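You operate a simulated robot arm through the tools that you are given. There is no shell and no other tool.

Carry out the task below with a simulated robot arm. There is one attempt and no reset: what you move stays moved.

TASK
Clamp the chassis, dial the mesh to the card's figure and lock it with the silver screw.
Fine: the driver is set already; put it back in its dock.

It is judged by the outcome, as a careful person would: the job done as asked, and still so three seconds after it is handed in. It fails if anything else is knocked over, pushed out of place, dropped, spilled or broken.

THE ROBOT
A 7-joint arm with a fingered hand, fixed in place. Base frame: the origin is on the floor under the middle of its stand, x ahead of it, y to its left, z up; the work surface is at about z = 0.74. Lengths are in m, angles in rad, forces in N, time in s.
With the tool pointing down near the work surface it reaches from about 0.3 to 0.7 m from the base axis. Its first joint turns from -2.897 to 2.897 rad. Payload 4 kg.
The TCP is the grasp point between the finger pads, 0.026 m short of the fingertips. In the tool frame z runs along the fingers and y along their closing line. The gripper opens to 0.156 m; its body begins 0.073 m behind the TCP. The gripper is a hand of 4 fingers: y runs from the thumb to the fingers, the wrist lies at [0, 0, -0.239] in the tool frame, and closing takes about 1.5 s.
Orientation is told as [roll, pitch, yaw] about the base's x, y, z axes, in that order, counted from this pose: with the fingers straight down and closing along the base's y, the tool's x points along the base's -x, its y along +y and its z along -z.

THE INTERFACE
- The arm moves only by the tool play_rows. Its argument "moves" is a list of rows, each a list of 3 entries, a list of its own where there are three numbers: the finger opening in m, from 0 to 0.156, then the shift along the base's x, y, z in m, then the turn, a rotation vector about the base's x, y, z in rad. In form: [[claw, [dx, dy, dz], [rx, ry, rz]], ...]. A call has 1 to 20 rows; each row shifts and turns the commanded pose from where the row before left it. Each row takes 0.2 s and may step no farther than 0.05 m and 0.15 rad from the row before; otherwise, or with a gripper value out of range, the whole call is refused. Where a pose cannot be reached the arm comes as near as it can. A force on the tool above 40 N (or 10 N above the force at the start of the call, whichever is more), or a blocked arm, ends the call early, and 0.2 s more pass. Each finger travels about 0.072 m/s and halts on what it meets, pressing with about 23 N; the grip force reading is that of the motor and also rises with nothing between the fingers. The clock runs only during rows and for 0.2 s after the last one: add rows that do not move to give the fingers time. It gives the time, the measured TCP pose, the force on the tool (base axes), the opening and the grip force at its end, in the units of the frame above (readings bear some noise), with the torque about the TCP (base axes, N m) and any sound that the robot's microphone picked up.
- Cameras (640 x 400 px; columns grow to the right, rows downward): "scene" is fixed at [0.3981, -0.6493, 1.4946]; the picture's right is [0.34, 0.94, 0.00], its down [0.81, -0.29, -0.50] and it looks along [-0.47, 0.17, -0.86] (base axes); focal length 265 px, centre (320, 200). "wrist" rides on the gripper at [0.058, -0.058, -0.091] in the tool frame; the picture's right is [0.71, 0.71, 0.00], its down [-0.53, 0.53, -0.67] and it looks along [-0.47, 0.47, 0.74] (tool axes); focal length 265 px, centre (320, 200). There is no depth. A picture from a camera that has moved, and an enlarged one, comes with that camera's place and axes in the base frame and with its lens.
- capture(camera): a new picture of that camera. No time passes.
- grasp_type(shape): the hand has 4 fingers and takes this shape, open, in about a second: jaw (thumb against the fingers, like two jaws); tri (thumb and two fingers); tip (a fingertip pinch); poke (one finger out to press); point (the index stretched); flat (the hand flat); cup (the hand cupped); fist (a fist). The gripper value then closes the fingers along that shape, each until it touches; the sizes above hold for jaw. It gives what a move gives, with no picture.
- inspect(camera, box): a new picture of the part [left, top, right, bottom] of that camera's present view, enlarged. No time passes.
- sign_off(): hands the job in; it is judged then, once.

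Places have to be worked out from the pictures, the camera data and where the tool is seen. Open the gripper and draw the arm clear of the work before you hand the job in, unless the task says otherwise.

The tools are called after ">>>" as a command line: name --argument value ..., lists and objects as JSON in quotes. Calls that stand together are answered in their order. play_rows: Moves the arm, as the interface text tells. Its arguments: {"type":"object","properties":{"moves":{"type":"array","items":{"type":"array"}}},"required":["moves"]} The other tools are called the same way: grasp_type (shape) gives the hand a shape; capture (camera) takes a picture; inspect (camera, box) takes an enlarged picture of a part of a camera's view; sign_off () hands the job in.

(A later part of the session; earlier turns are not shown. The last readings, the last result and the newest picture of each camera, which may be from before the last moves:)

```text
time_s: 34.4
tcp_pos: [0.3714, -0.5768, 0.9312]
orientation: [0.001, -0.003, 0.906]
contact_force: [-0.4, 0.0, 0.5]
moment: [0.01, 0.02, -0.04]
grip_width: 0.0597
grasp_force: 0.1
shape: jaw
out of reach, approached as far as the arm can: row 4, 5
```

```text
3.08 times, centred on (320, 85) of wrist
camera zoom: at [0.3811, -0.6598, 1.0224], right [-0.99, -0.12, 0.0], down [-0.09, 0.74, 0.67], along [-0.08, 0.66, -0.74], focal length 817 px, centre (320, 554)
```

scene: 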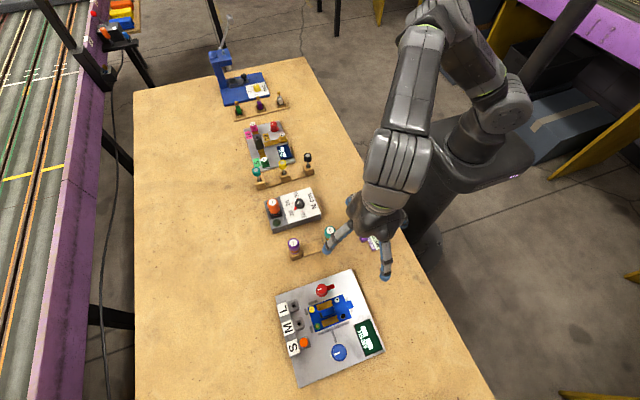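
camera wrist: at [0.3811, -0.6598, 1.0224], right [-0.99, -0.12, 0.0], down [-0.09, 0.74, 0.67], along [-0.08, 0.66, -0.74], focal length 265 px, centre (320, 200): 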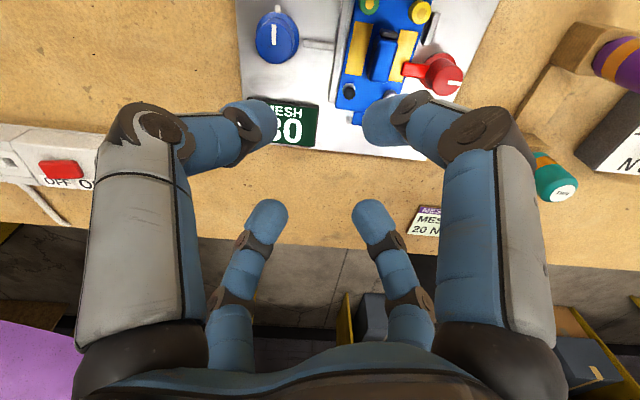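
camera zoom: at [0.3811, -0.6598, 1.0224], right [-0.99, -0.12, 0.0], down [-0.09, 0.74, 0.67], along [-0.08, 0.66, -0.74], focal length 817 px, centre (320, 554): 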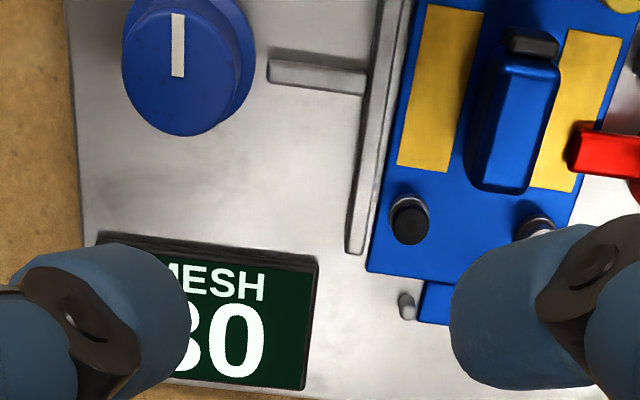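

Radius ~0.69 is the limit at this height, but lower down the arm should reach farther. The dial's axis is confirmed at (0.411, -0.606), top z≈0.778, ⌀≈0.032. I turn to yaw ≈0.23 so the orange peg falls between fingers, drop to z≈0.84 and go outward.

>>> play_rows --moves '[[0.06, [0, 0, -0.0], [0, 0, -0.135]], [0.06, [0, 0, -0.02], [0, 0, -0.135]], [0.06, [0, 0, -0.02], [0, 0, -0.135]], [0.06, [0, 0, -0.02], [0, 0, -0.135]], [0.06, [0, 0, -0.02], [0, 0, -0.136]], [0.06, [0, 0, -0.011], [0, 0, 0]], [0.06, [0.013, -0.0097, 0], [0, 0, 0]], [0.06, [0.013, -0.0097, 0], [0, 0, 0]], [0.06, [0.0136, -0.0098, 0], [0, 0, 0]], [0.06, [0, 0, 0], [0, 0, 0]]]'

>>> capture --camera "wrist"

>>> capture --camera "scene"

```text
time_s: 36.6
tcp_pos: [0.3842, -0.5881, 0.8406]
orientation: [0.0, -0.004, 0.23]
contact_force: [0.0, -0.2, 0.5]
moment: [-0.02, 0.0, 0.0]
grip_width: 0.0598
grasp_force: 0.1
shape: jaw
out of reach, approached as far as the arm can: row 8, 9
```

```text
taken
camera wrist: at [0.3414, -0.6573, 0.931], right [-0.85, 0.53, 0.0], down [0.39, 0.63, 0.67], along [0.35, 0.57, -0.74], focal length 265 px, centre (320, 200)
```

wrist: 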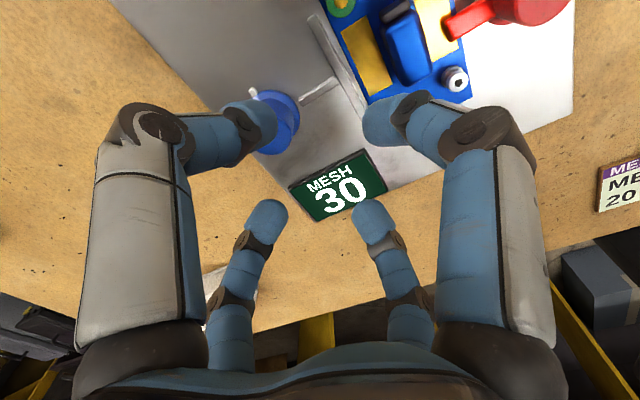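

```text
taken
```

scene: 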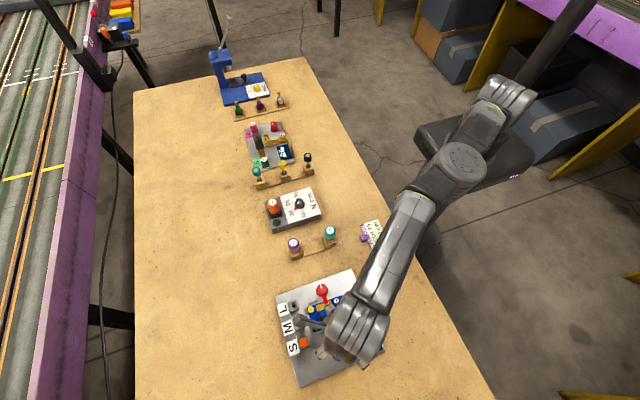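

At z=0.84 the vertical-tool limit is 0.70 m, the dial is at 0.732 m, so I tilt the hand ~0.18 rad outward and then move over the dial.

>>> play_rows --moves '[[0.06, [0, 0, 0], [-0.0745, -0.0505, 0]], [0.06, [0, 0, 0], [-0.0745, -0.0505, 0]], [0.06, [0.0134, -0.009, 0], [0, 0, 0]], [0.06, [0.0134, -0.0089, 0], [0, 0, 0]], [0.06, [0, 0, 0], [0, 0, 0]]]'

>>> capture --camera "wrist"

>>> inspect --camera "scene" --box '[260, 250, 420, 390]'

```text
time_s: 37.8
tcp_pos: [0.4105, -0.6044, 0.8394]
orientation: [-0.167, -0.066, 0.236]
contact_force: [-0.2, -0.2, -0.6]
moment: [-0.01, -0.02, -0.03]
grip_width: 0.0599
grasp_force: 0.1
shape: jaw
```

```text
taken
camera wrist: at [0.3586, -0.6614, 0.9348], right [-0.84, 0.52, -0.16], down [0.33, 0.73, 0.6], along [0.43, 0.45, -0.78], focal length 265 px, centre (320, 200)
```

wrist: 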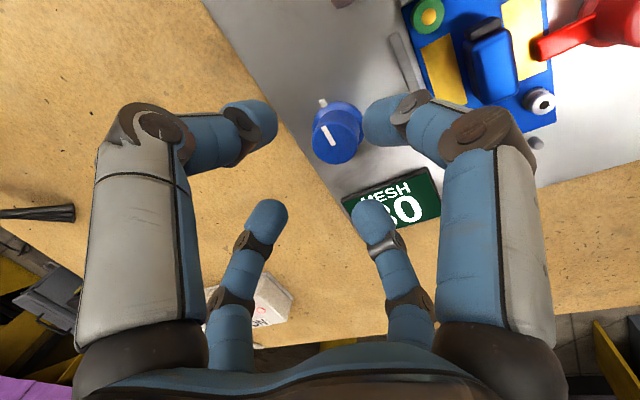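

```text
2.86 times, centred on (340, 320) of scene
camera zoom: at [0.3981, -0.6493, 1.4946], right [0.34, 0.94, 0.0], down [0.81, -0.29, -0.5], along [-0.47, 0.17, -0.86], focal length 757 px, centre (263, -143)
```

zoom: 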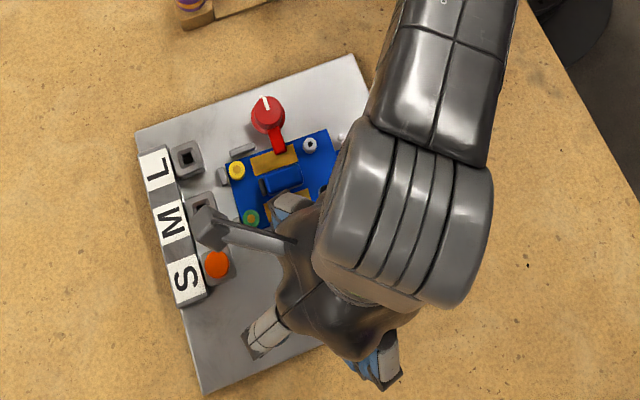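

The tilt brings the dial within reach, and the wrist view shows the dial between the fingers plus the display. I descend to z≈0.79 around the dial.

>>> play_rows --moves '[[0.06, [0.0005, -0.001, -0.015], [0, 0, 0]], [0.06, [0, 0, -0.015], [0, 0, 0]], [0.06, [0, 0, -0.01], [0, 0, 0]], [0.06, [0, 0, -0.009], [0, 0, 0]], [0.06, [0, 0, 0], [0, 0, 0]]]'

>>> capture --camera "wrist"

>>> inspect --camera "scene" --box '[260, 250, 420, 390]'

```text
time_s: 39.0
tcp_pos: [0.4134, -0.607, 0.7894]
orientation: [-0.168, -0.066, 0.236]
contact_force: [-0.2, 0.0, 0.9]
moment: [0.0, 0.0, -0.02]
grip_width: 0.0601
grasp_force: 0.1
shape: jaw
```

```text
taken
camera wrist: at [0.3594, -0.6625, 0.8855], right [-0.84, 0.52, -0.16], down [0.33, 0.73, 0.6], along [0.43, 0.46, -0.78], focal length 265 px, centre (320, 200)
```

wrist: 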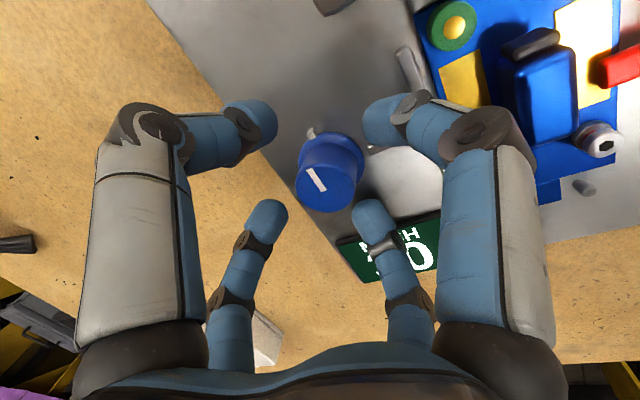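

```text
2.86 times, centred on (340, 320) of scene
camera zoom: at [0.3981, -0.6493, 1.4946], right [0.34, 0.94, 0.0], down [0.81, -0.29, -0.5], along [-0.47, 0.17, -0.86], focal length 757 px, centre (263, -143)
```

zoom: 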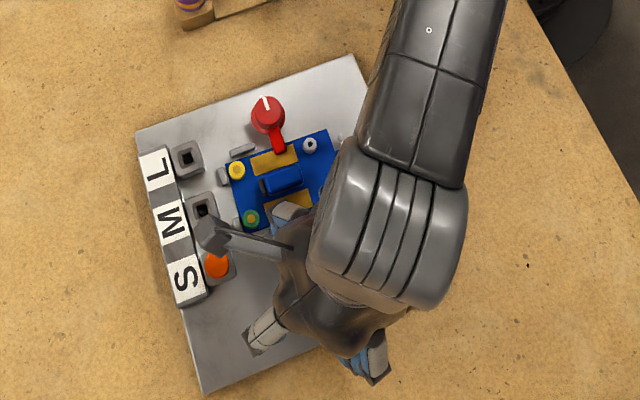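

The dial is centred between the four fingers. I close on it.

>>> play_rows --moves '[[0.045, [-0.001, 0.0005, 0], [0, 0, 0]], [0.035, [0, 0, 0], [0, 0, 0]], [0.025, [0, 0, 0], [0, 0, 0]], [0.02, [0, 0, 0], [0, 0, 0]], [0.02, [0, 0, 0], [0, 0, 0]], [0.02, [0, 0, 0], [0, 0, 0]]]'

>>> capture --camera "wrist"

```text
time_s: 40.4
tcp_pos: [0.411, -0.6057, 0.7902]
orientation: [-0.169, -0.065, 0.234]
contact_force: [-2.1, 5.6, 4.6]
moment: [0.17, 0.08, 0.07]
grip_width: 0.0214
grasp_force: 0.1
shape: jaw
```

```text
taken
camera wrist: at [0.3587, -0.6622, 0.8859], right [-0.84, 0.51, -0.16], down [0.33, 0.73, 0.6], along [0.43, 0.46, -0.78], focal length 265 px, centre (320, 200)
```

wrist: 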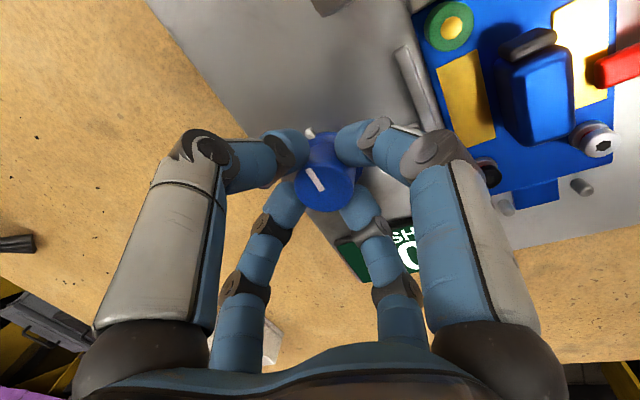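

The fingers meet the dial (0.0214) but the grip force isn't up yet; I command a tighter closing.

>>> play_rows --moves '[[0.012, [0, 0, 0], [0, 0, 0]], [0.012, [0, 0, 0], [0, 0, 0]], [0.012, [0, 0, 0], [0, 0, 0]]]'

>>> inspect --camera "wrist" --box '[220, 80, 440, 280]'

```text
time_s: 41.2
tcp_pos: [0.4113, -0.6057, 0.7889]
orientation: [-0.167, -0.067, 0.236]
contact_force: [-0.6, 1.5, -4.2]
moment: [0.13, 0.04, 0.0]
grip_width: 0.021
grasp_force: 23.1
shape: jaw
```

```text
2.00 times, centred on (330, 180) of wrist
camera zoom: at [0.3586, -0.6624, 0.8851], right [-0.84, 0.51, -0.16], down [0.33, 0.73, 0.61], along [0.43, 0.46, -0.78], focal length 531 px, centre (300, 240)
```

zoom: 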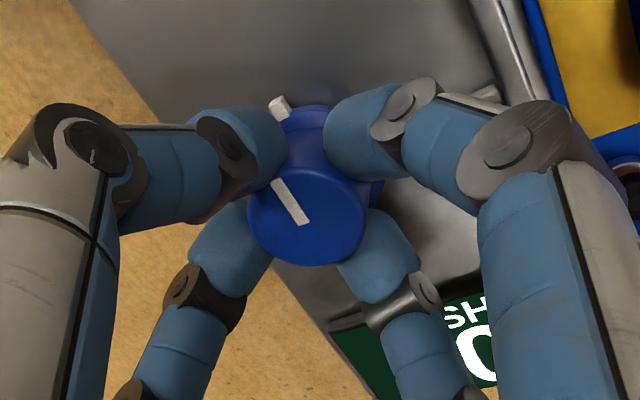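

Firm four-finger grip. I turn the dial a small +0.2 rad (counter-clockwise) to learn which way the reading goes.

>>> play_rows --moves '[[0.012, [0, 0, 0], [0, 0, 0.07]], [0.012, [0, 0, 0], [0, 0, 0.07]], [0.012, [0, 0, 0], [0, 0, 0.06]], [0.012, [0, 0, 0], [0, 0, 0]]]'

>>> capture --camera "wrist"

>>> inspect --camera "scene" --box '[260, 250, 420, 390]'

```text
time_s: 42.2
tcp_pos: [0.4106, -0.605, 0.7889]
orientation: [-0.168, -0.067, 0.437]
contact_force: [1.4, -1.7, -6.6]
moment: [0.07, 0.07, -0.03]
grip_width: 0.0208
grasp_force: 23.1
shape: jaw
```

```text
taken
camera wrist: at [0.3706, -0.6716, 0.8851], right [-0.93, 0.34, -0.16], down [0.17, 0.78, 0.6], along [0.33, 0.53, -0.78], focal length 265 px, centre (320, 200)
```

wrist: 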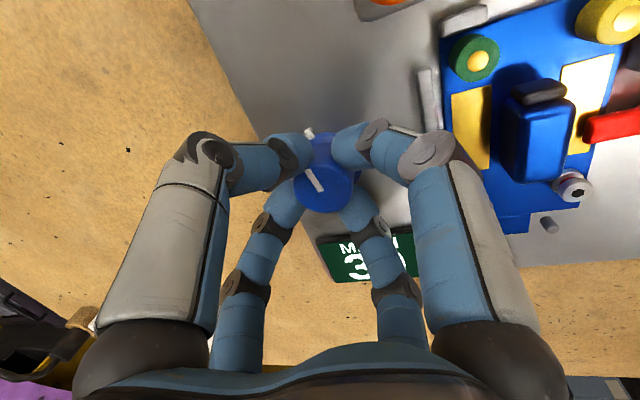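

```text
2.86 times, centred on (340, 320) of scene
camera zoom: at [0.3981, -0.6493, 1.4946], right [0.34, 0.94, 0.0], down [0.81, -0.29, -0.5], along [-0.47, 0.17, -0.86], focal length 757 px, centre (263, -143)
```

zoom: 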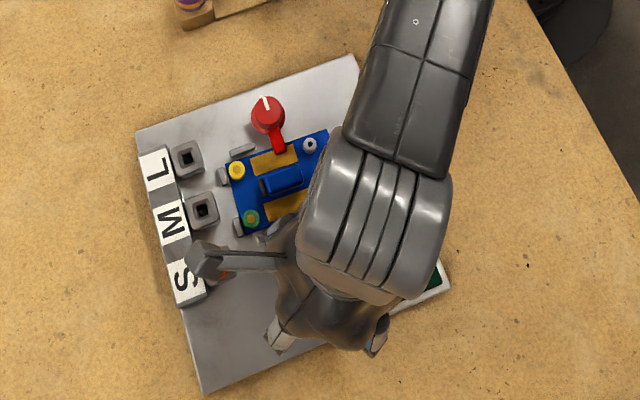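

The display is partly hidden by a finger; I enlarge it.

>>> inspect --camera "wrist" --box '[300, 210, 440, 300]'

>>> inspect --camera "scene" --box '[340, 290, 400, 360]'

```text
4.44 times, centred on (370, 255) of wrist
camera zoom: at [0.3706, -0.6716, 0.8851], right [-0.93, 0.34, -0.16], down [0.17, 0.78, 0.6], along [0.33, 0.53, -0.78], focal length 1180 px, centre (98, -44)
```

zoom: 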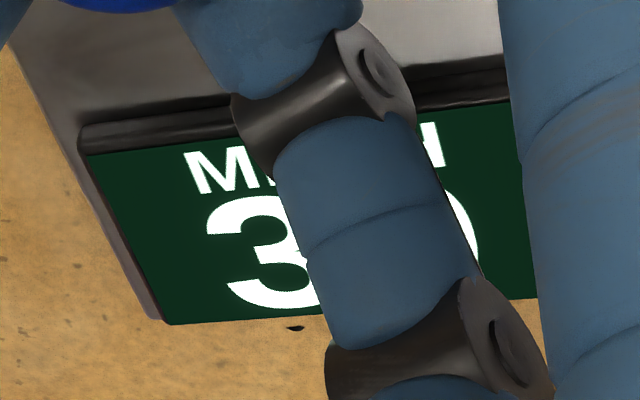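

```text
5.71 times, centred on (370, 325) of scene
camera zoom: at [0.3981, -0.6493, 1.4946], right [0.34, 0.94, 0.0], down [0.81, -0.29, -0.5], along [-0.47, 0.17, -0.86], focal length 1514 px, centre (34, -514)
```

zoom: 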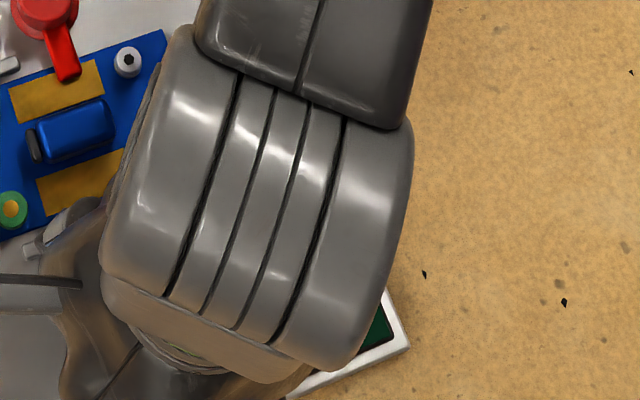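

The second digit is hidden but looks like 0. I turn the other way (clockwise 0.4 rad) and compare.

>>> play_rows --moves '[[0.012, [0, 0, 0], [0, 0, -0.1]], [0.012, [0, 0, 0], [0, 0, -0.1]], [0.012, [0, 0, 0], [0, 0, -0.1]], [0.012, [0, 0, 0], [0, 0, -0.1]], [0.012, [0, 0, 0], [0, 0, 0]]]'

>>> capture --camera "wrist"

>>> inspect --camera "wrist" --box '[300, 190, 460, 300]'

```text
time_s: 43.4
tcp_pos: [0.4103, -0.6045, 0.7898]
orientation: [-0.168, -0.067, 0.036]
contact_force: [0.5, 2.8, -7.8]
moment: [0.16, 0.05, 0.01]
grip_width: 0.0211
grasp_force: 23.2
shape: jaw
```

```text
taken
camera wrist: at [0.3483, -0.6504, 0.8852], right [-0.72, 0.67, -0.16], down [0.47, 0.65, 0.61], along [0.51, 0.36, -0.78], focal length 265 px, centre (320, 200)
```

wrist: 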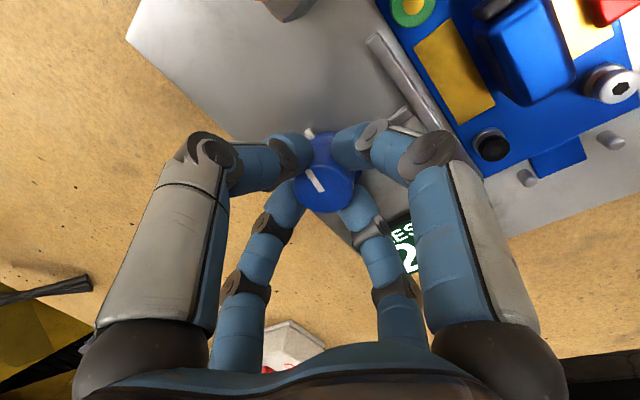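

```text
3.64 times, centred on (380, 245) of wrist
camera zoom: at [0.3483, -0.6504, 0.8852], right [-0.72, 0.67, -0.16], down [0.47, 0.65, 0.61], along [0.51, 0.36, -0.78], focal length 965 px, centre (102, 36)
```

zoom: 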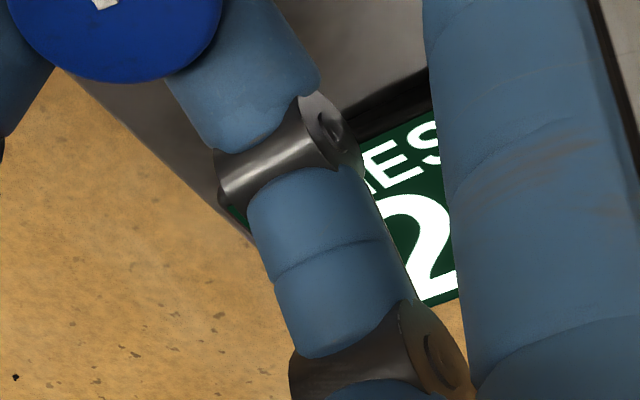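

The first digit is now 2, so clockwise lowers the figure. I go a further 0.2 rad clockwise and read again.

>>> play_rows --moves '[[0.012, [0, 0, 0], [0, 0, -0.1]], [0.012, [0, 0, 0], [0, 0, -0.1]], [0.012, [0, 0, 0], [0, 0, 0]]]'

>>> capture --camera "wrist"

>>> inspect --camera "scene" --box '[340, 290, 400, 360]'

```text
time_s: 44.2
tcp_pos: [0.4107, -0.6059, 0.79]
orientation: [-0.166, -0.065, -0.165]
contact_force: [3.5, 1.9, -6.6]
moment: [0.15, -0.02, 0.02]
grip_width: 0.021
grasp_force: 22.9
shape: jaw
```

```text
taken
camera wrist: at [0.3405, -0.6368, 0.8851], right [-0.57, 0.8, -0.16], down [0.58, 0.54, 0.6], along [0.57, 0.25, -0.78], focal length 265 px, centre (320, 200)
```

wrist: 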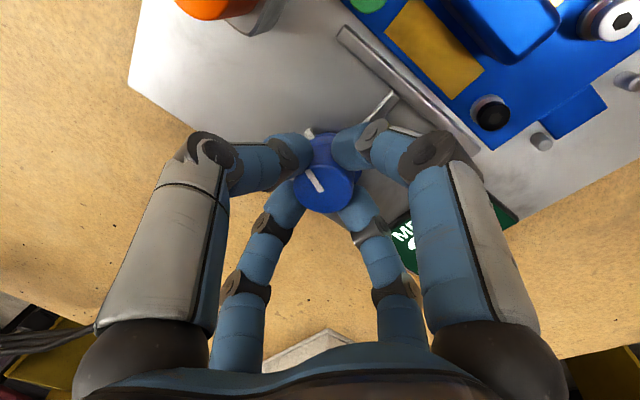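

```text
5.71 times, centred on (370, 325) of scene
camera zoom: at [0.3981, -0.6493, 1.4946], right [0.34, 0.94, 0.0], down [0.81, -0.29, -0.5], along [-0.47, 0.17, -0.86], focal length 1514 px, centre (34, -514)
```

zoom: 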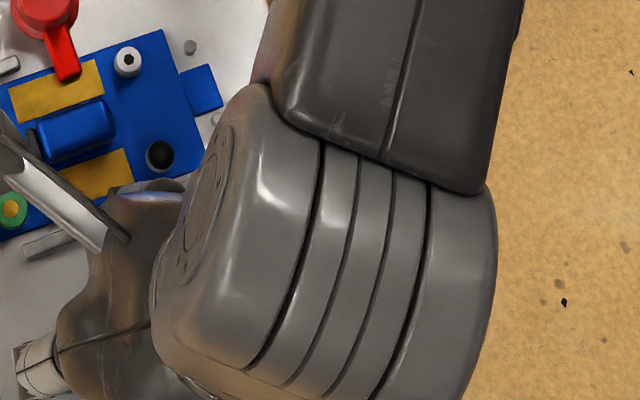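

To read the figure exactly I release the dial, lift 5 cm and rotate the hand back for the next ratchet stroke, then look at the display.

>>> play_rows --moves '[[0.04, [0, 0, 0], [0, 0, 0]], [0.06, [0, 0, 0], [0, 0, 0]], [0.06, [0, 0, 0.01], [0, 0, 0]], [0.06, [0, 0, 0.02], [0, 0, 0]], [0.06, [0, 0, 0.02], [0, 0, 0]], [0.06, [0, 0, 0], [0, 0, 0.13]], [0.06, [0, 0, 0], [0, 0, 0.13]], [0.06, [0, 0, 0], [0, 0, 0.14]], [0.06, [0, 0, 0], [0, 0, 0]]]'

>>> capture --camera "wrist"

>>> inspect --camera "wrist" --box '[280, 80, 460, 240]'

```text
time_s: 46.2
tcp_pos: [0.4111, -0.6065, 0.8398]
orientation: [-0.167, -0.067, 0.237]
contact_force: [1.3, 0.2, 0.3]
moment: [0.0, 0.03, 0.01]
grip_width: 0.0598
grasp_force: 0.1
shape: jaw
```

```text
taken
camera wrist: at [0.3584, -0.663, 0.9359], right [-0.84, 0.51, -0.16], down [0.33, 0.73, 0.6], along [0.43, 0.46, -0.78], focal length 265 px, centre (320, 200)
```

wrist: 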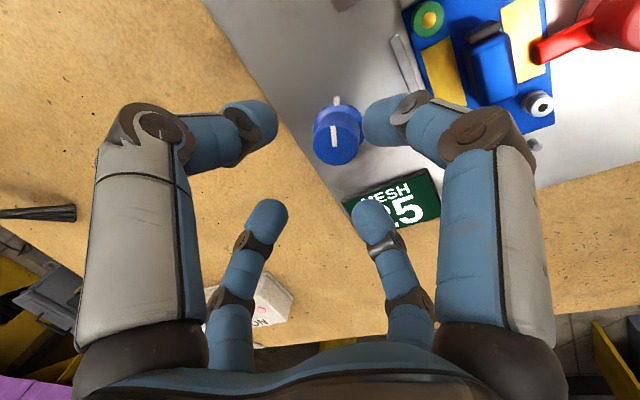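

```text
2.50 times, centred on (370, 160) of wrist
camera zoom: at [0.3584, -0.663, 0.9359], right [-0.84, 0.51, -0.16], down [0.33, 0.73, 0.6], along [0.43, 0.46, -0.78], focal length 664 px, centre (195, 300)
```

zoom: 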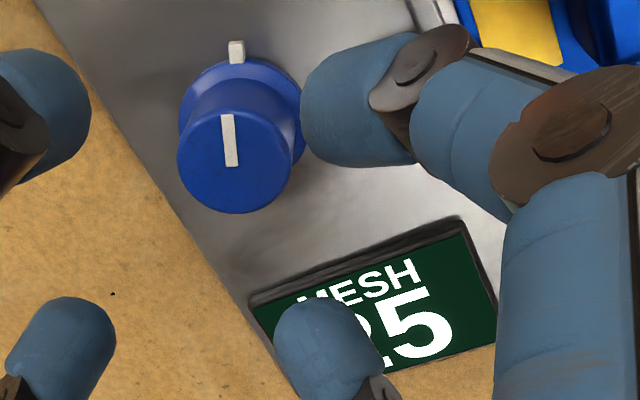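

The display reads 25 after -0.4 rad, i.e. about 0.08 rad per unit; 15 needs about 0.8 rad more. I wind the hand back further to yaw ≈0.64, descend and re-grip.

>>> play_rows --moves '[[0.06, [0, 0, 0], [0, 0, 0.13]], [0.06, [0, 0, 0], [0, 0, 0.13]], [0.06, [0, 0, 0], [0, 0, 0.14]], [0.06, [0, 0, -0.02], [0, 0, 0]], [0.06, [0, 0, -0.02], [0, 0, 0]], [0.06, [0, 0, -0.01], [0, 0, 0]], [0.06, [0, 0, 0], [0, 0, 0]]]'

>>> capture --camera "wrist"

```text
time_s: 47.8
tcp_pos: [0.4133, -0.6067, 0.7908]
orientation: [-0.166, -0.068, 0.636]
contact_force: [0.4, 0.4, 0.3]
moment: [0.01, -0.02, 0.03]
grip_width: 0.06
grasp_force: 0.0
shape: jaw
```

```text
taken
camera wrist: at [0.3847, -0.6786, 0.8858], right [-0.98, 0.15, -0.16], down [0.02, 0.8, 0.6], along [0.22, 0.59, -0.78], focal length 265 px, centre (320, 200)
```

wrist: 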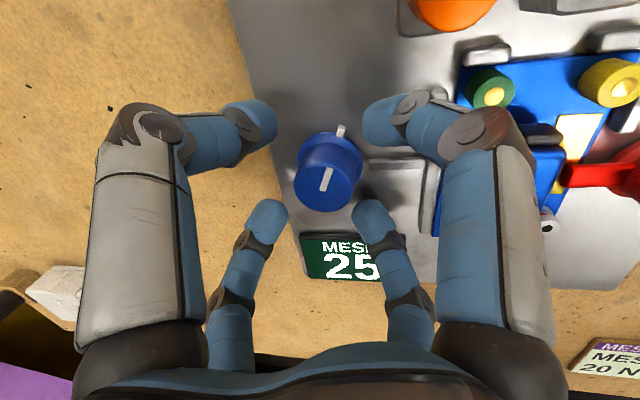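

The display (25) is nicely visible from this yaw. I close on the dial and check the grip.

>>> play_rows --moves '[[0.045, [-0.001, 0, 0], [0, 0, 0]], [0.03, [0, 0, 0], [0, 0, 0]], [0.012, [0, 0, 0], [0, 0, 0]], [0.012, [0, 0, 0], [0, 0, 0]], [0.012, [0, 0, 0], [0, 0, 0]], [0.012, [0, 0, 0], [0, 0, 0]], [0.012, [0, 0, 0], [0, 0, 0]]]'

>>> inspect --camera "wrist" --box '[220, 100, 460, 300]'

```text
time_s: 49.4
tcp_pos: [0.4107, -0.6064, 0.7908]
orientation: [-0.166, -0.066, 0.635]
contact_force: [-1.5, -0.5, -5.8]
moment: [0.1, 0.13, -0.02]
grip_width: 0.0227
grasp_force: 22.9
shape: jaw
```

```text
2.00 times, centred on (340, 200) of wrist
camera zoom: at [0.3837, -0.6788, 0.8853], right [-0.98, 0.15, -0.16], down [0.02, 0.8, 0.61], along [0.22, 0.59, -0.78], focal length 531 px, centre (280, 200)
```

zoom: 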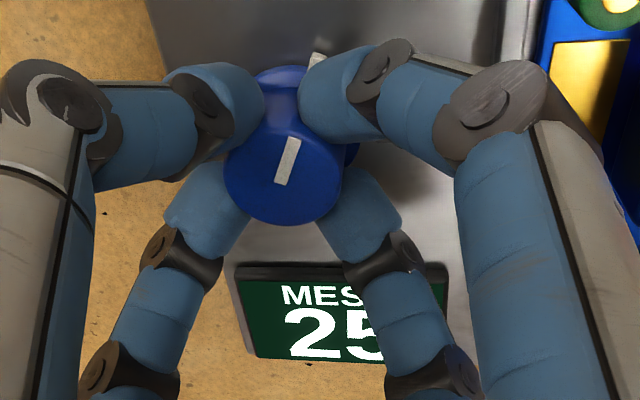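

Grip is firm and the reading is still 25. I turn clockwise 0.7 rad and then read.

>>> play_rows --moves '[[0.012, [0, 0, 0], [0, 0, -0.1]], [0.012, [0, 0, 0], [0, 0, -0.1]], [0.012, [0, 0, 0], [0, 0, -0.1]], [0.012, [0, 0, 0], [0, 0, -0.1]], [0.012, [0, 0, 0], [0, 0, -0.1]], [0.012, [0, 0, 0], [0, 0, -0.1]], [0.012, [0, 0, 0], [0, 0, -0.1]], [0.012, [0, 0, 0], [0, 0, 0]]]'

>>> inspect --camera "wrist" --box '[220, 100, 460, 300]'

```text
time_s: 51.2
tcp_pos: [0.4099, -0.6046, 0.7892]
orientation: [-0.167, -0.067, -0.065]
contact_force: [-2.9, 6.6, -0.5]
moment: [0.28, 0.04, 0.04]
grip_width: 0.0226
grasp_force: 22.9
shape: jaw
```

```text
2.00 times, centred on (340, 200) of wrist
camera zoom: at [0.3438, -0.6437, 0.8852], right [-0.65, 0.74, -0.16], down [0.53, 0.6, 0.6], along [0.55, 0.31, -0.78], focal length 531 px, centre (280, 200)
```

zoom: 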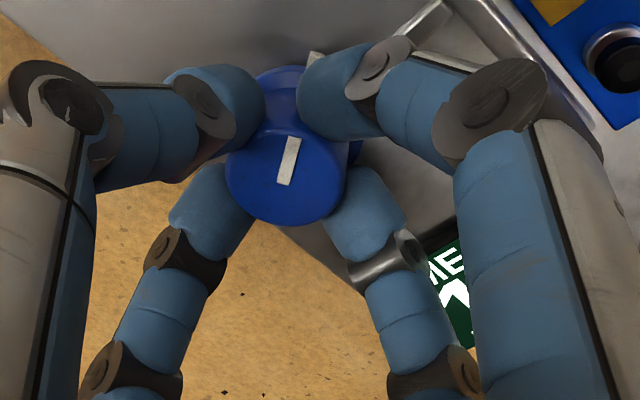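

The reading is hidden behind a finger. I open, rotate the open hand back around the dial (no lift needed, 1 cm clearance), and read.

>>> play_rows --moves '[[0.04, [0, 0, 0], [0, 0, 0]], [0.06, [0, 0, 0], [0, 0, 0]], [0.06, [0, 0, 0], [0, 0, 0]], [0.06, [0, 0, 0], [0, 0, 0.12]], [0.06, [0, 0, 0], [0, 0, 0.12]], [0.06, [0, 0, 0], [0, 0, 0.12]], [0.06, [0, 0, 0], [0, 0, 0.12]], [0.06, [0, 0, 0], [0, 0, 0.12]], [0.06, [0, 0, 0], [0, 0, 0]]]'

>>> inspect --camera "wrist" --box '[220, 100, 460, 300]'

```text
time_s: 53.2
tcp_pos: [0.4101, -0.6053, 0.79]
orientation: [-0.166, -0.066, 0.539]
contact_force: [0.6, -0.1, -1.0]
moment: [-0.02, -0.03, -0.05]
grip_width: 0.06
grasp_force: 0.0
shape: jaw
```

```text
2.00 times, centred on (340, 200) of wrist
camera zoom: at [0.3767, -0.6752, 0.8853], right [-0.96, 0.24, -0.16], down [0.1, 0.79, 0.6], along [0.28, 0.56, -0.78], focal length 531 px, centre (280, 200)
```

zoom: 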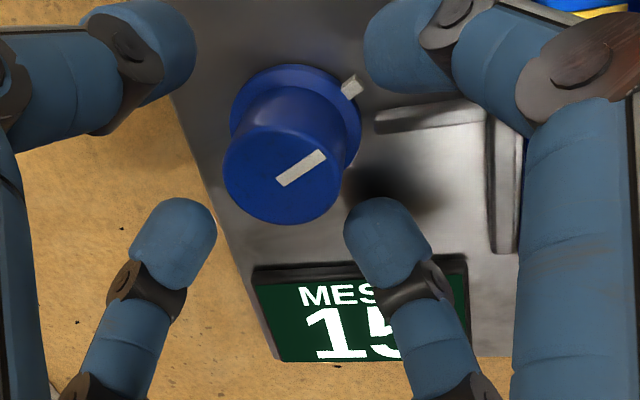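

It reads 15. To be centred rather than on the edge of the figure, I go back to yaw 0.64 where the display is visible while gripping, and grip again to fine-tune.

>>> play_rows --moves '[[0.06, [0, 0, 0], [0, 0, 0.1]], [0.06, [0, 0, 0], [0, 0, 0]], [0.045, [0, 0, 0], [0, 0, 0]], [0.03, [0, 0, 0], [0, 0, 0]], [0.012, [0, 0, 0], [0, 0, 0]], [0.012, [0, 0, 0], [0, 0, 0]], [0.012, [0, 0, 0], [0, 0, 0]], [0.012, [0, 0, 0], [0, 0, 0]], [0.012, [0, 0, 0], [0, 0, 0]]]'

>>> inspect --camera "wrist" --box '[220, 100, 460, 300]'

```text
time_s: 55.2
tcp_pos: [0.4101, -0.6054, 0.7891]
orientation: [-0.167, -0.066, 0.637]
contact_force: [-0.2, 1.7, -6.2]
moment: [0.09, 0.14, 0.03]
grip_width: 0.0228
grasp_force: 23.3
shape: jaw
```

```text
2.00 times, centred on (340, 200) of wrist
camera zoom: at [0.3835, -0.6781, 0.8847], right [-0.98, 0.15, -0.16], down [0.02, 0.8, 0.61], along [0.22, 0.59, -0.78], focal length 531 px, centre (280, 200)
```

zoom: 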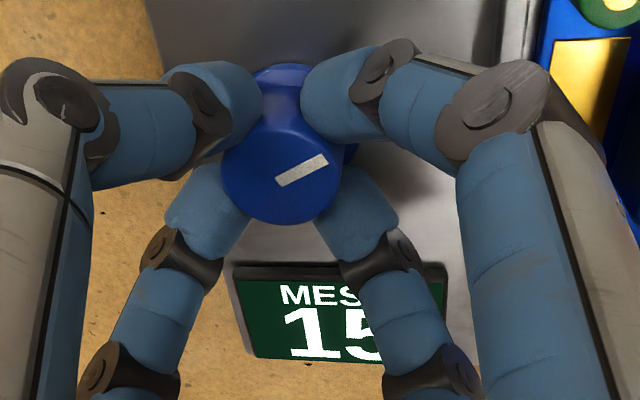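

Still 15 while gripped. I nudge -0.03 rad and read.

>>> play_rows --moves '[[0.012, [0, 0, 0], [0, 0, -0.03]], [0.012, [0, 0, 0], [0, 0, 0]]]'

>>> inspect --camera "wrist" --box '[280, 190, 440, 300]'

```text
time_s: 55.8
tcp_pos: [0.4097, -0.6059, 0.7898]
orientation: [-0.164, -0.066, 0.607]
contact_force: [-0.5, 4.1, -8.7]
moment: [0.1, 0.12, 0.0]
grip_width: 0.0226
grasp_force: 22.9
shape: jaw
```

```text
3.64 times, centred on (360, 245) of wrist
camera zoom: at [0.3814, -0.6774, 0.8848], right [-0.97, 0.18, -0.16], down [0.04, 0.79, 0.61], along [0.24, 0.58, -0.78], focal length 965 px, centre (174, 36)
```

zoom: 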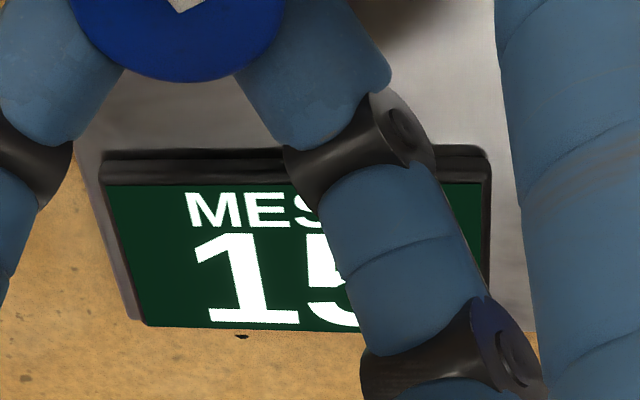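

Still 15. Another -0.03 rad to find the lower edge of this figure.

>>> play_rows --moves '[[0.012, [0, 0, 0], [0, 0, -0.03]], [0.012, [0, 0, 0], [0, 0, 0]]]'

>>> inspect --camera "wrist" --box '[280, 190, 440, 300]'

```text
time_s: 56.4
tcp_pos: [0.4108, -0.6053, 0.7887]
orientation: [-0.166, -0.067, 0.576]
contact_force: [-1.7, 6.7, -10.5]
moment: [0.22, 0.13, 0.01]
grip_width: 0.0229
grasp_force: 23.0
shape: jaw
```

```text
3.64 times, centred on (360, 245) of wrist
camera zoom: at [0.3795, -0.6768, 0.8849], right [-0.97, 0.2, -0.16], down [0.07, 0.79, 0.61], along [0.25, 0.57, -0.78], focal length 965 px, centre (174, 36)
```

zoom: 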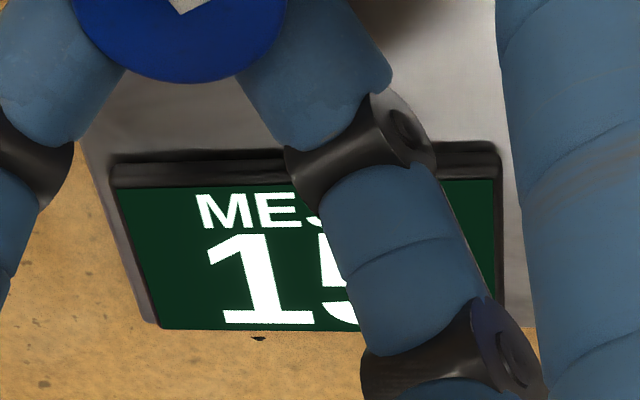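

Still 15. I check that the dial actually follows the hand (indicator line position).

>>> inspect --camera "wrist" --box '[220, 100, 460, 300]'

```text
2.00 times, centred on (340, 200) of wrist
camera zoom: at [0.3795, -0.6768, 0.8849], right [-0.97, 0.2, -0.16], down [0.07, 0.79, 0.61], along [0.25, 0.57, -0.78], focal length 531 px, centre (280, 200)
```

zoom: 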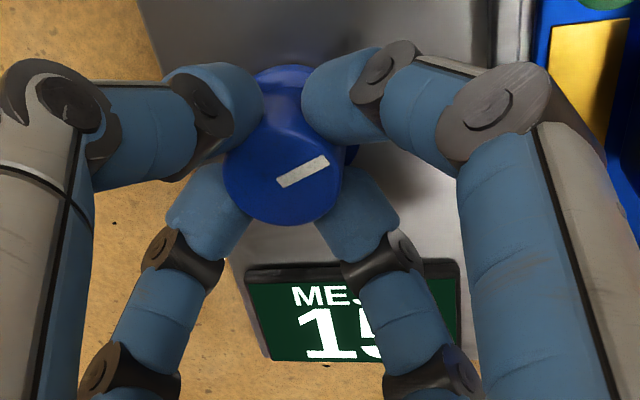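

The dial follows the hand (total -1.16 rad now). One more -0.03 rad to tell whether the figure steps by one or in fives.

>>> play_rows --moves '[[0.012, [0, 0, 0], [0, 0, -0.03]], [0.012, [0, 0, 0], [0, 0, 0]]]'

>>> inspect --camera "wrist" --box '[220, 100, 460, 300]'

```text
time_s: 57.0
tcp_pos: [0.4093, -0.6065, 0.7889]
orientation: [-0.168, -0.068, 0.546]
contact_force: [-1.9, 6.9, -11.8]
moment: [0.26, 0.12, 0.05]
grip_width: 0.0227
grasp_force: 23.0
shape: jaw
```

```text
2.00 times, centred on (340, 200) of wrist
camera zoom: at [0.3774, -0.6758, 0.885], right [-0.96, 0.23, -0.16], down [0.09, 0.79, 0.61], along [0.27, 0.57, -0.78], focal length 531 px, centre (280, 200)
```

zoom: 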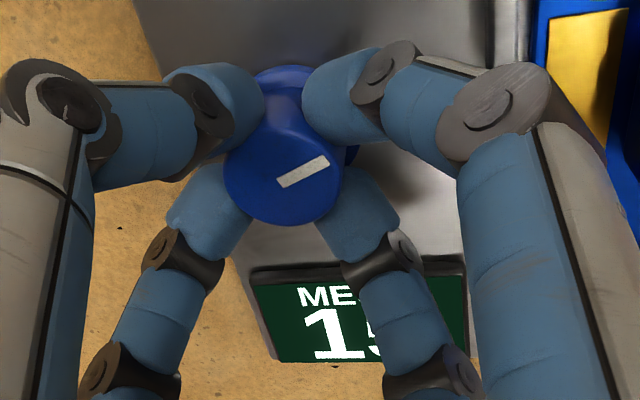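

I enlarge the second digit to be sure.

>>> inspect --camera "wrist" --box '[320, 220, 400, 290]'

```text
5.71 times, centred on (360, 255) of wrist
camera zoom: at [0.3774, -0.6758, 0.885], right [-0.96, 0.23, -0.16], down [0.09, 0.79, 0.61], along [0.27, 0.57, -0.78], focal length 1517 px, centre (91, -114)
```

zoom: 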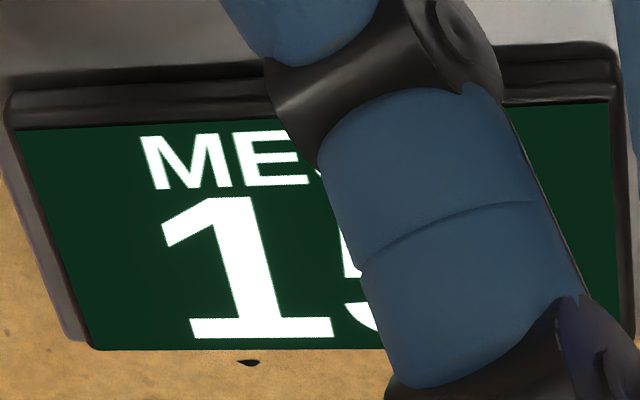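

Still 15 at a total of -1.19 rad: it steps in fives, and we are centred on 15 (0.4 rad per step). I open, lift off and draw the hand back inward, then verify by the scene camera.

>>> play_rows --moves '[[0.03, [0, 0, 0], [0, 0, 0]], [0.05, [0, 0, 0], [0, 0, 0]], [0.06, [0, 0, 0], [0, 0, 0]], [0.06, [0, 0, 0.01], [0, 0, 0]], [0.06, [0, 0, 0.02], [0, 0, 0]], [0.06, [0, 0, 0.03], [0, 0, 0]], [0.06, [-0.02, 0.03, 0.02], [0, 0, 0]], [0.06, [-0.025, 0.035, 0.02], [0, 0, 0]], [0.06, [-0.025, 0.035, 0.02], [0.054, 0.0727, 0]], [0.06, [-0.04, 0.02, 0.01], [0.054, 0.0727, 0]], [0.06, [-0.04, 0, 0], [0, 0, 0]], [0.06, [-0.04, 0, 0], [0, 0, 0]]]'

>>> inspect --camera "scene" --box '[305, 270, 385, 370]'

>>> capture --camera "wrist"

```text
time_s: 59.6
tcp_pos: [0.223, -0.4836, 0.919]
orientation: [0.001, 0.004, 0.544]
contact_force: [0.3, 0.1, -0.8]
moment: [-0.02, -0.03, 0.01]
grip_width: 0.0597
grasp_force: 0.1
shape: jaw
```

```text
4.00 times, centred on (345, 320) of scene
camera zoom: at [0.3981, -0.6493, 1.4946], right [0.34, 0.94, 0.0], down [0.81, -0.29, -0.5], along [-0.47, 0.17, -0.86], focal length 1060 px, centre (220, -280)
```

zoom: 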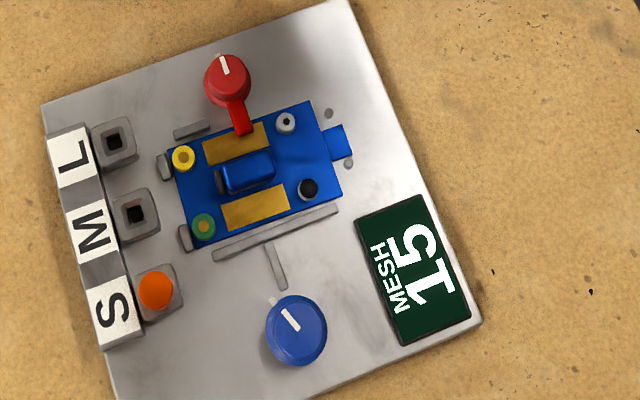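

```text
taken
camera wrist: at [0.2034, -0.564, 1.0097], right [-0.97, 0.24, 0.0], down [0.18, 0.72, 0.67], along [0.16, 0.65, -0.74], focal length 265 px, centre (320, 200)
```

wrist: 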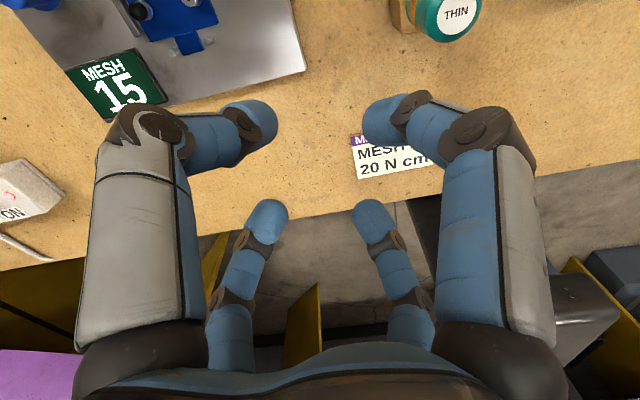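

MESH 15 is confirmed and the clamp holds. Next the driver: I move above its dock (around (0, -0.63)) at a safe height for a close look.

>>> play_rows --moves '[[0.08, [-0.0372, -0.0227, 0.0085], [0, 0, 0]], [0.08, [-0.0372, -0.0227, 0.0085], [0, 0, 0]], [0.08, [-0.0372, -0.0227, 0.0085], [0, 0, 0]], [0.08, [-0.0372, -0.0227, 0.0085], [0, 0, 0]], [0.08, [-0.0372, -0.0227, 0.0085], [0, 0, 0]], [0.08, [-0.0372, -0.0227, 0.0085], [0, 0, 0]], [0.08, [0, 0, 0], [0, 0, 0]]]'

>>> capture --camera "wrist"

>>> inspect --camera "wrist" --box '[230, 20, 410, 150]'

```text
time_s: 61.2
tcp_pos: [-0.0037, -0.6229, 0.9687]
orientation: [0.002, 0.002, 0.541]
contact_force: [-0.2, 0.1, 1.0]
moment: [0.0, -0.01, 0.0]
grip_width: 0.0796
grasp_force: 0.1
shape: jaw
```

```text
taken
camera wrist: at [-0.0234, -0.7037, 1.0598], right [-0.97, 0.24, 0.0], down [0.18, 0.72, 0.67], along [0.16, 0.65, -0.75], focal length 265 px, centre (320, 200)
```

wrist: 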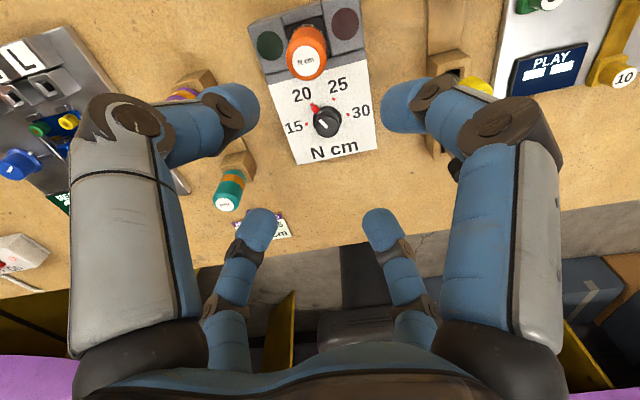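

```text
3.08 times, centred on (320, 85) of wrist
camera zoom: at [-0.0234, -0.7037, 1.0598], right [-0.97, 0.24, 0.0], down [0.18, 0.72, 0.67], along [0.16, 0.65, -0.75], focal length 817 px, centre (320, 554)
```

zoom: 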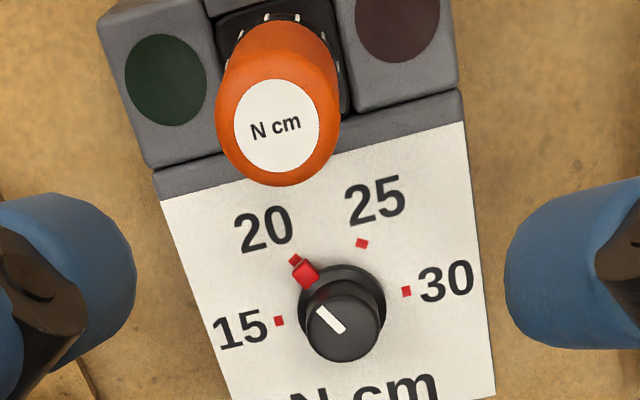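

The driver handle top is at (0.001, -0.650, 0.836), ⌀≈0.033, standing vertically; its dial is at 20. I turn to yaw 45° (fingers straddling away from the dial knob), move over it and descend partway to check centring.

>>> play_rows --moves '[[0.075, [0.002, -0.0135, 0], [0, 0, 0.122]], [0.075, [0.0025, -0.0136, 0], [0, 0, 0.122]], [0.075, [0, 0, -0.03], [0, 0, 0]], [0.075, [0, 0, -0.03], [0, 0, 0]], [0.075, [0, 0, -0.02], [0, 0, 0]], [0.075, [0, 0, 0], [0, 0, 0]]]'

>>> capture --camera "wrist"

>>> inspect --camera "scene" --box '[220, 150, 360, 260]'

```text
time_s: 62.6
tcp_pos: [0.0025, -0.6485, 0.8913]
orientation: [-0.002, 0.002, 0.782]
contact_force: [0.1, -0.4, 0.8]
moment: [0.01, -0.01, 0.01]
grip_width: 0.0753
grasp_force: 0.0
shape: jaw
```

```text
taken
camera wrist: at [0.0022, -0.7318, 0.982], right [-1.0, 0.0, 0.0], down [0.0, 0.75, 0.67], along [0.0, 0.67, -0.75], focal length 265 px, centre (320, 200)
```

wrist: 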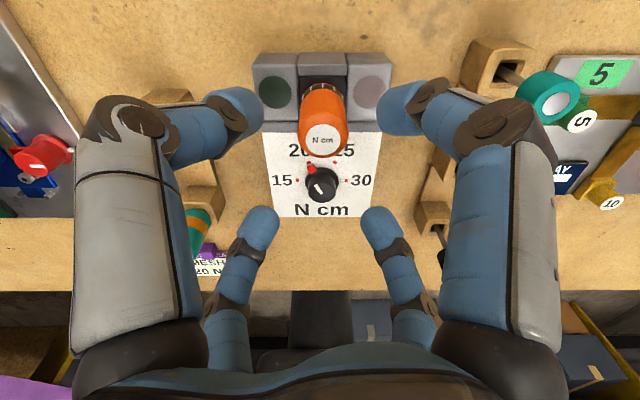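

```text
3.64 times, centred on (290, 205) of scene
camera zoom: at [0.3981, -0.6493, 1.4946], right [0.34, 0.94, 0.0], down [0.81, -0.29, -0.5], along [-0.47, 0.17, -0.86], focal length 963 px, centre (429, 182)
```

zoom: 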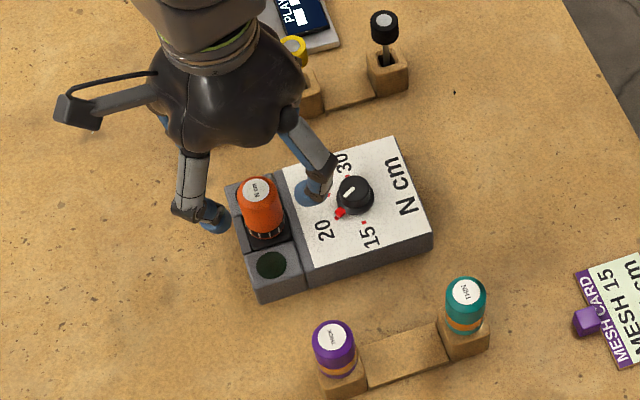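

The label direction confirms the axis at (0.0004, -0.6505); small correction and descend to z≈0.822 around the handle.

>>> play_rows --moves '[[0.075, [-0.0015, -0.0015, -0.02], [0, 0, 0]], [0.075, [0, 0, -0.02], [0, 0, 0]], [0.075, [0, 0, -0.02], [0, 0, 0]], [0.075, [0, 0, -0.009], [0, 0, 0]], [0.075, [0, 0, 0], [0, 0, 0]]]'

>>> capture --camera "wrist"

>>> inspect --camera "scene" --box '[220, 150, 360, 260]'

```text
time_s: 63.8
tcp_pos: [0.0002, -0.651, 0.8212]
orientation: [0.0, 0.002, 0.785]
contact_force: [-0.7, 0.0, -0.7]
moment: [0.0, 0.0, -0.01]
grip_width: 0.0755
grasp_force: 0.1
shape: jaw
```

```text
taken
camera wrist: at [0.0003, -0.7343, 0.9136], right [-1.0, 0.0, 0.0], down [0.0, 0.75, 0.67], along [0.0, 0.67, -0.75], focal length 265 px, centre (320, 200)
```

wrist: 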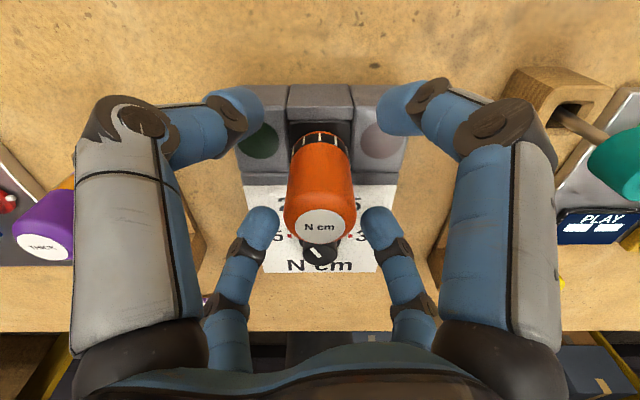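

```text
3.64 times, centred on (290, 205) of scene
camera zoom: at [0.3981, -0.6493, 1.4946], right [0.34, 0.94, 0.0], down [0.81, -0.29, -0.5], along [-0.47, 0.17, -0.86], focal length 963 px, centre (429, 182)
```

zoom: 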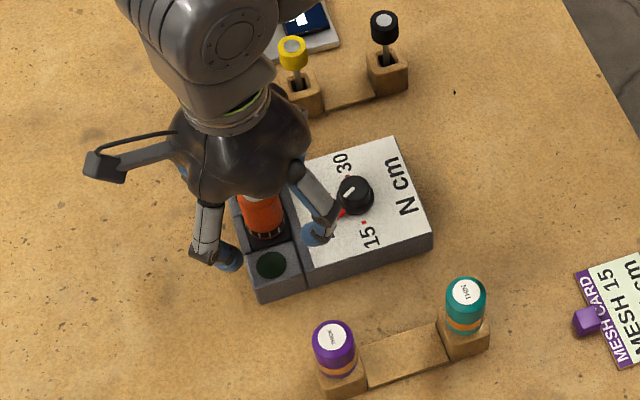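

The handle stands centred among the four fingers, nothing touched. I close on it.

>>> play_rows --moves '[[0.05, [0, 0, 0], [0, 0, 0]], [0.035, [0, 0, 0], [0, 0, 0]], [0.02, [0, 0, 0], [0, 0, 0]], [0.015, [0, 0, 0], [0, 0, 0]], [0.012, [0, 0, 0], [0, 0, 0]], [0.012, [0, 0, 0], [0, 0, 0]], [0.012, [0, 0, 0], [0, 0, 0]], [0.012, [0, 0, 0], [0, 0, 0]]]'

>>> capture --camera "wrist"

>>> inspect --camera "scene" --box '[220, 150, 360, 260]'

```text
time_s: 65.6
tcp_pos: [-0.0005, -0.6518, 0.8221]
orientation: [0.0, 0.002, 0.786]
contact_force: [0.5, -0.4, 0.7]
moment: [0.03, -0.03, -0.03]
grip_width: 0.0252
grasp_force: 22.9
shape: jaw
```

```text
taken
camera wrist: at [0.0003, -0.7343, 0.9138], right [-1.0, 0.0, 0.0], down [0.0, 0.75, 0.67], along [0.0, 0.67, -0.75], focal length 265 px, centre (320, 200)
```

wrist: 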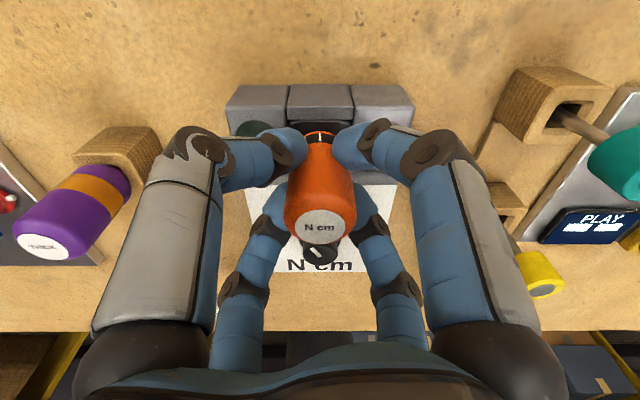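

```text
3.64 times, centred on (290, 205) of scene
camera zoom: at [0.3981, -0.6493, 1.4946], right [0.34, 0.94, 0.0], down [0.81, -0.29, -0.5], along [-0.47, 0.17, -0.86], focal length 963 px, centre (429, 182)
```

zoom: 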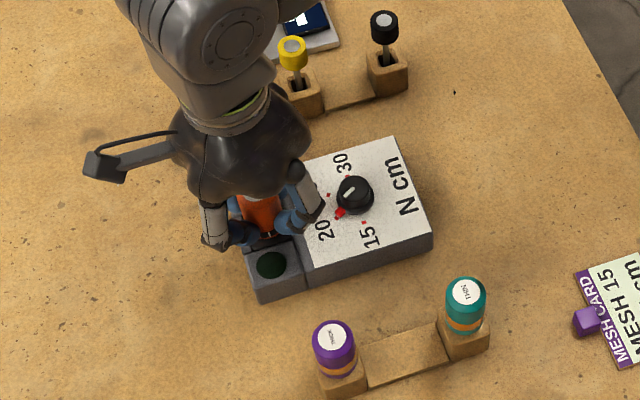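

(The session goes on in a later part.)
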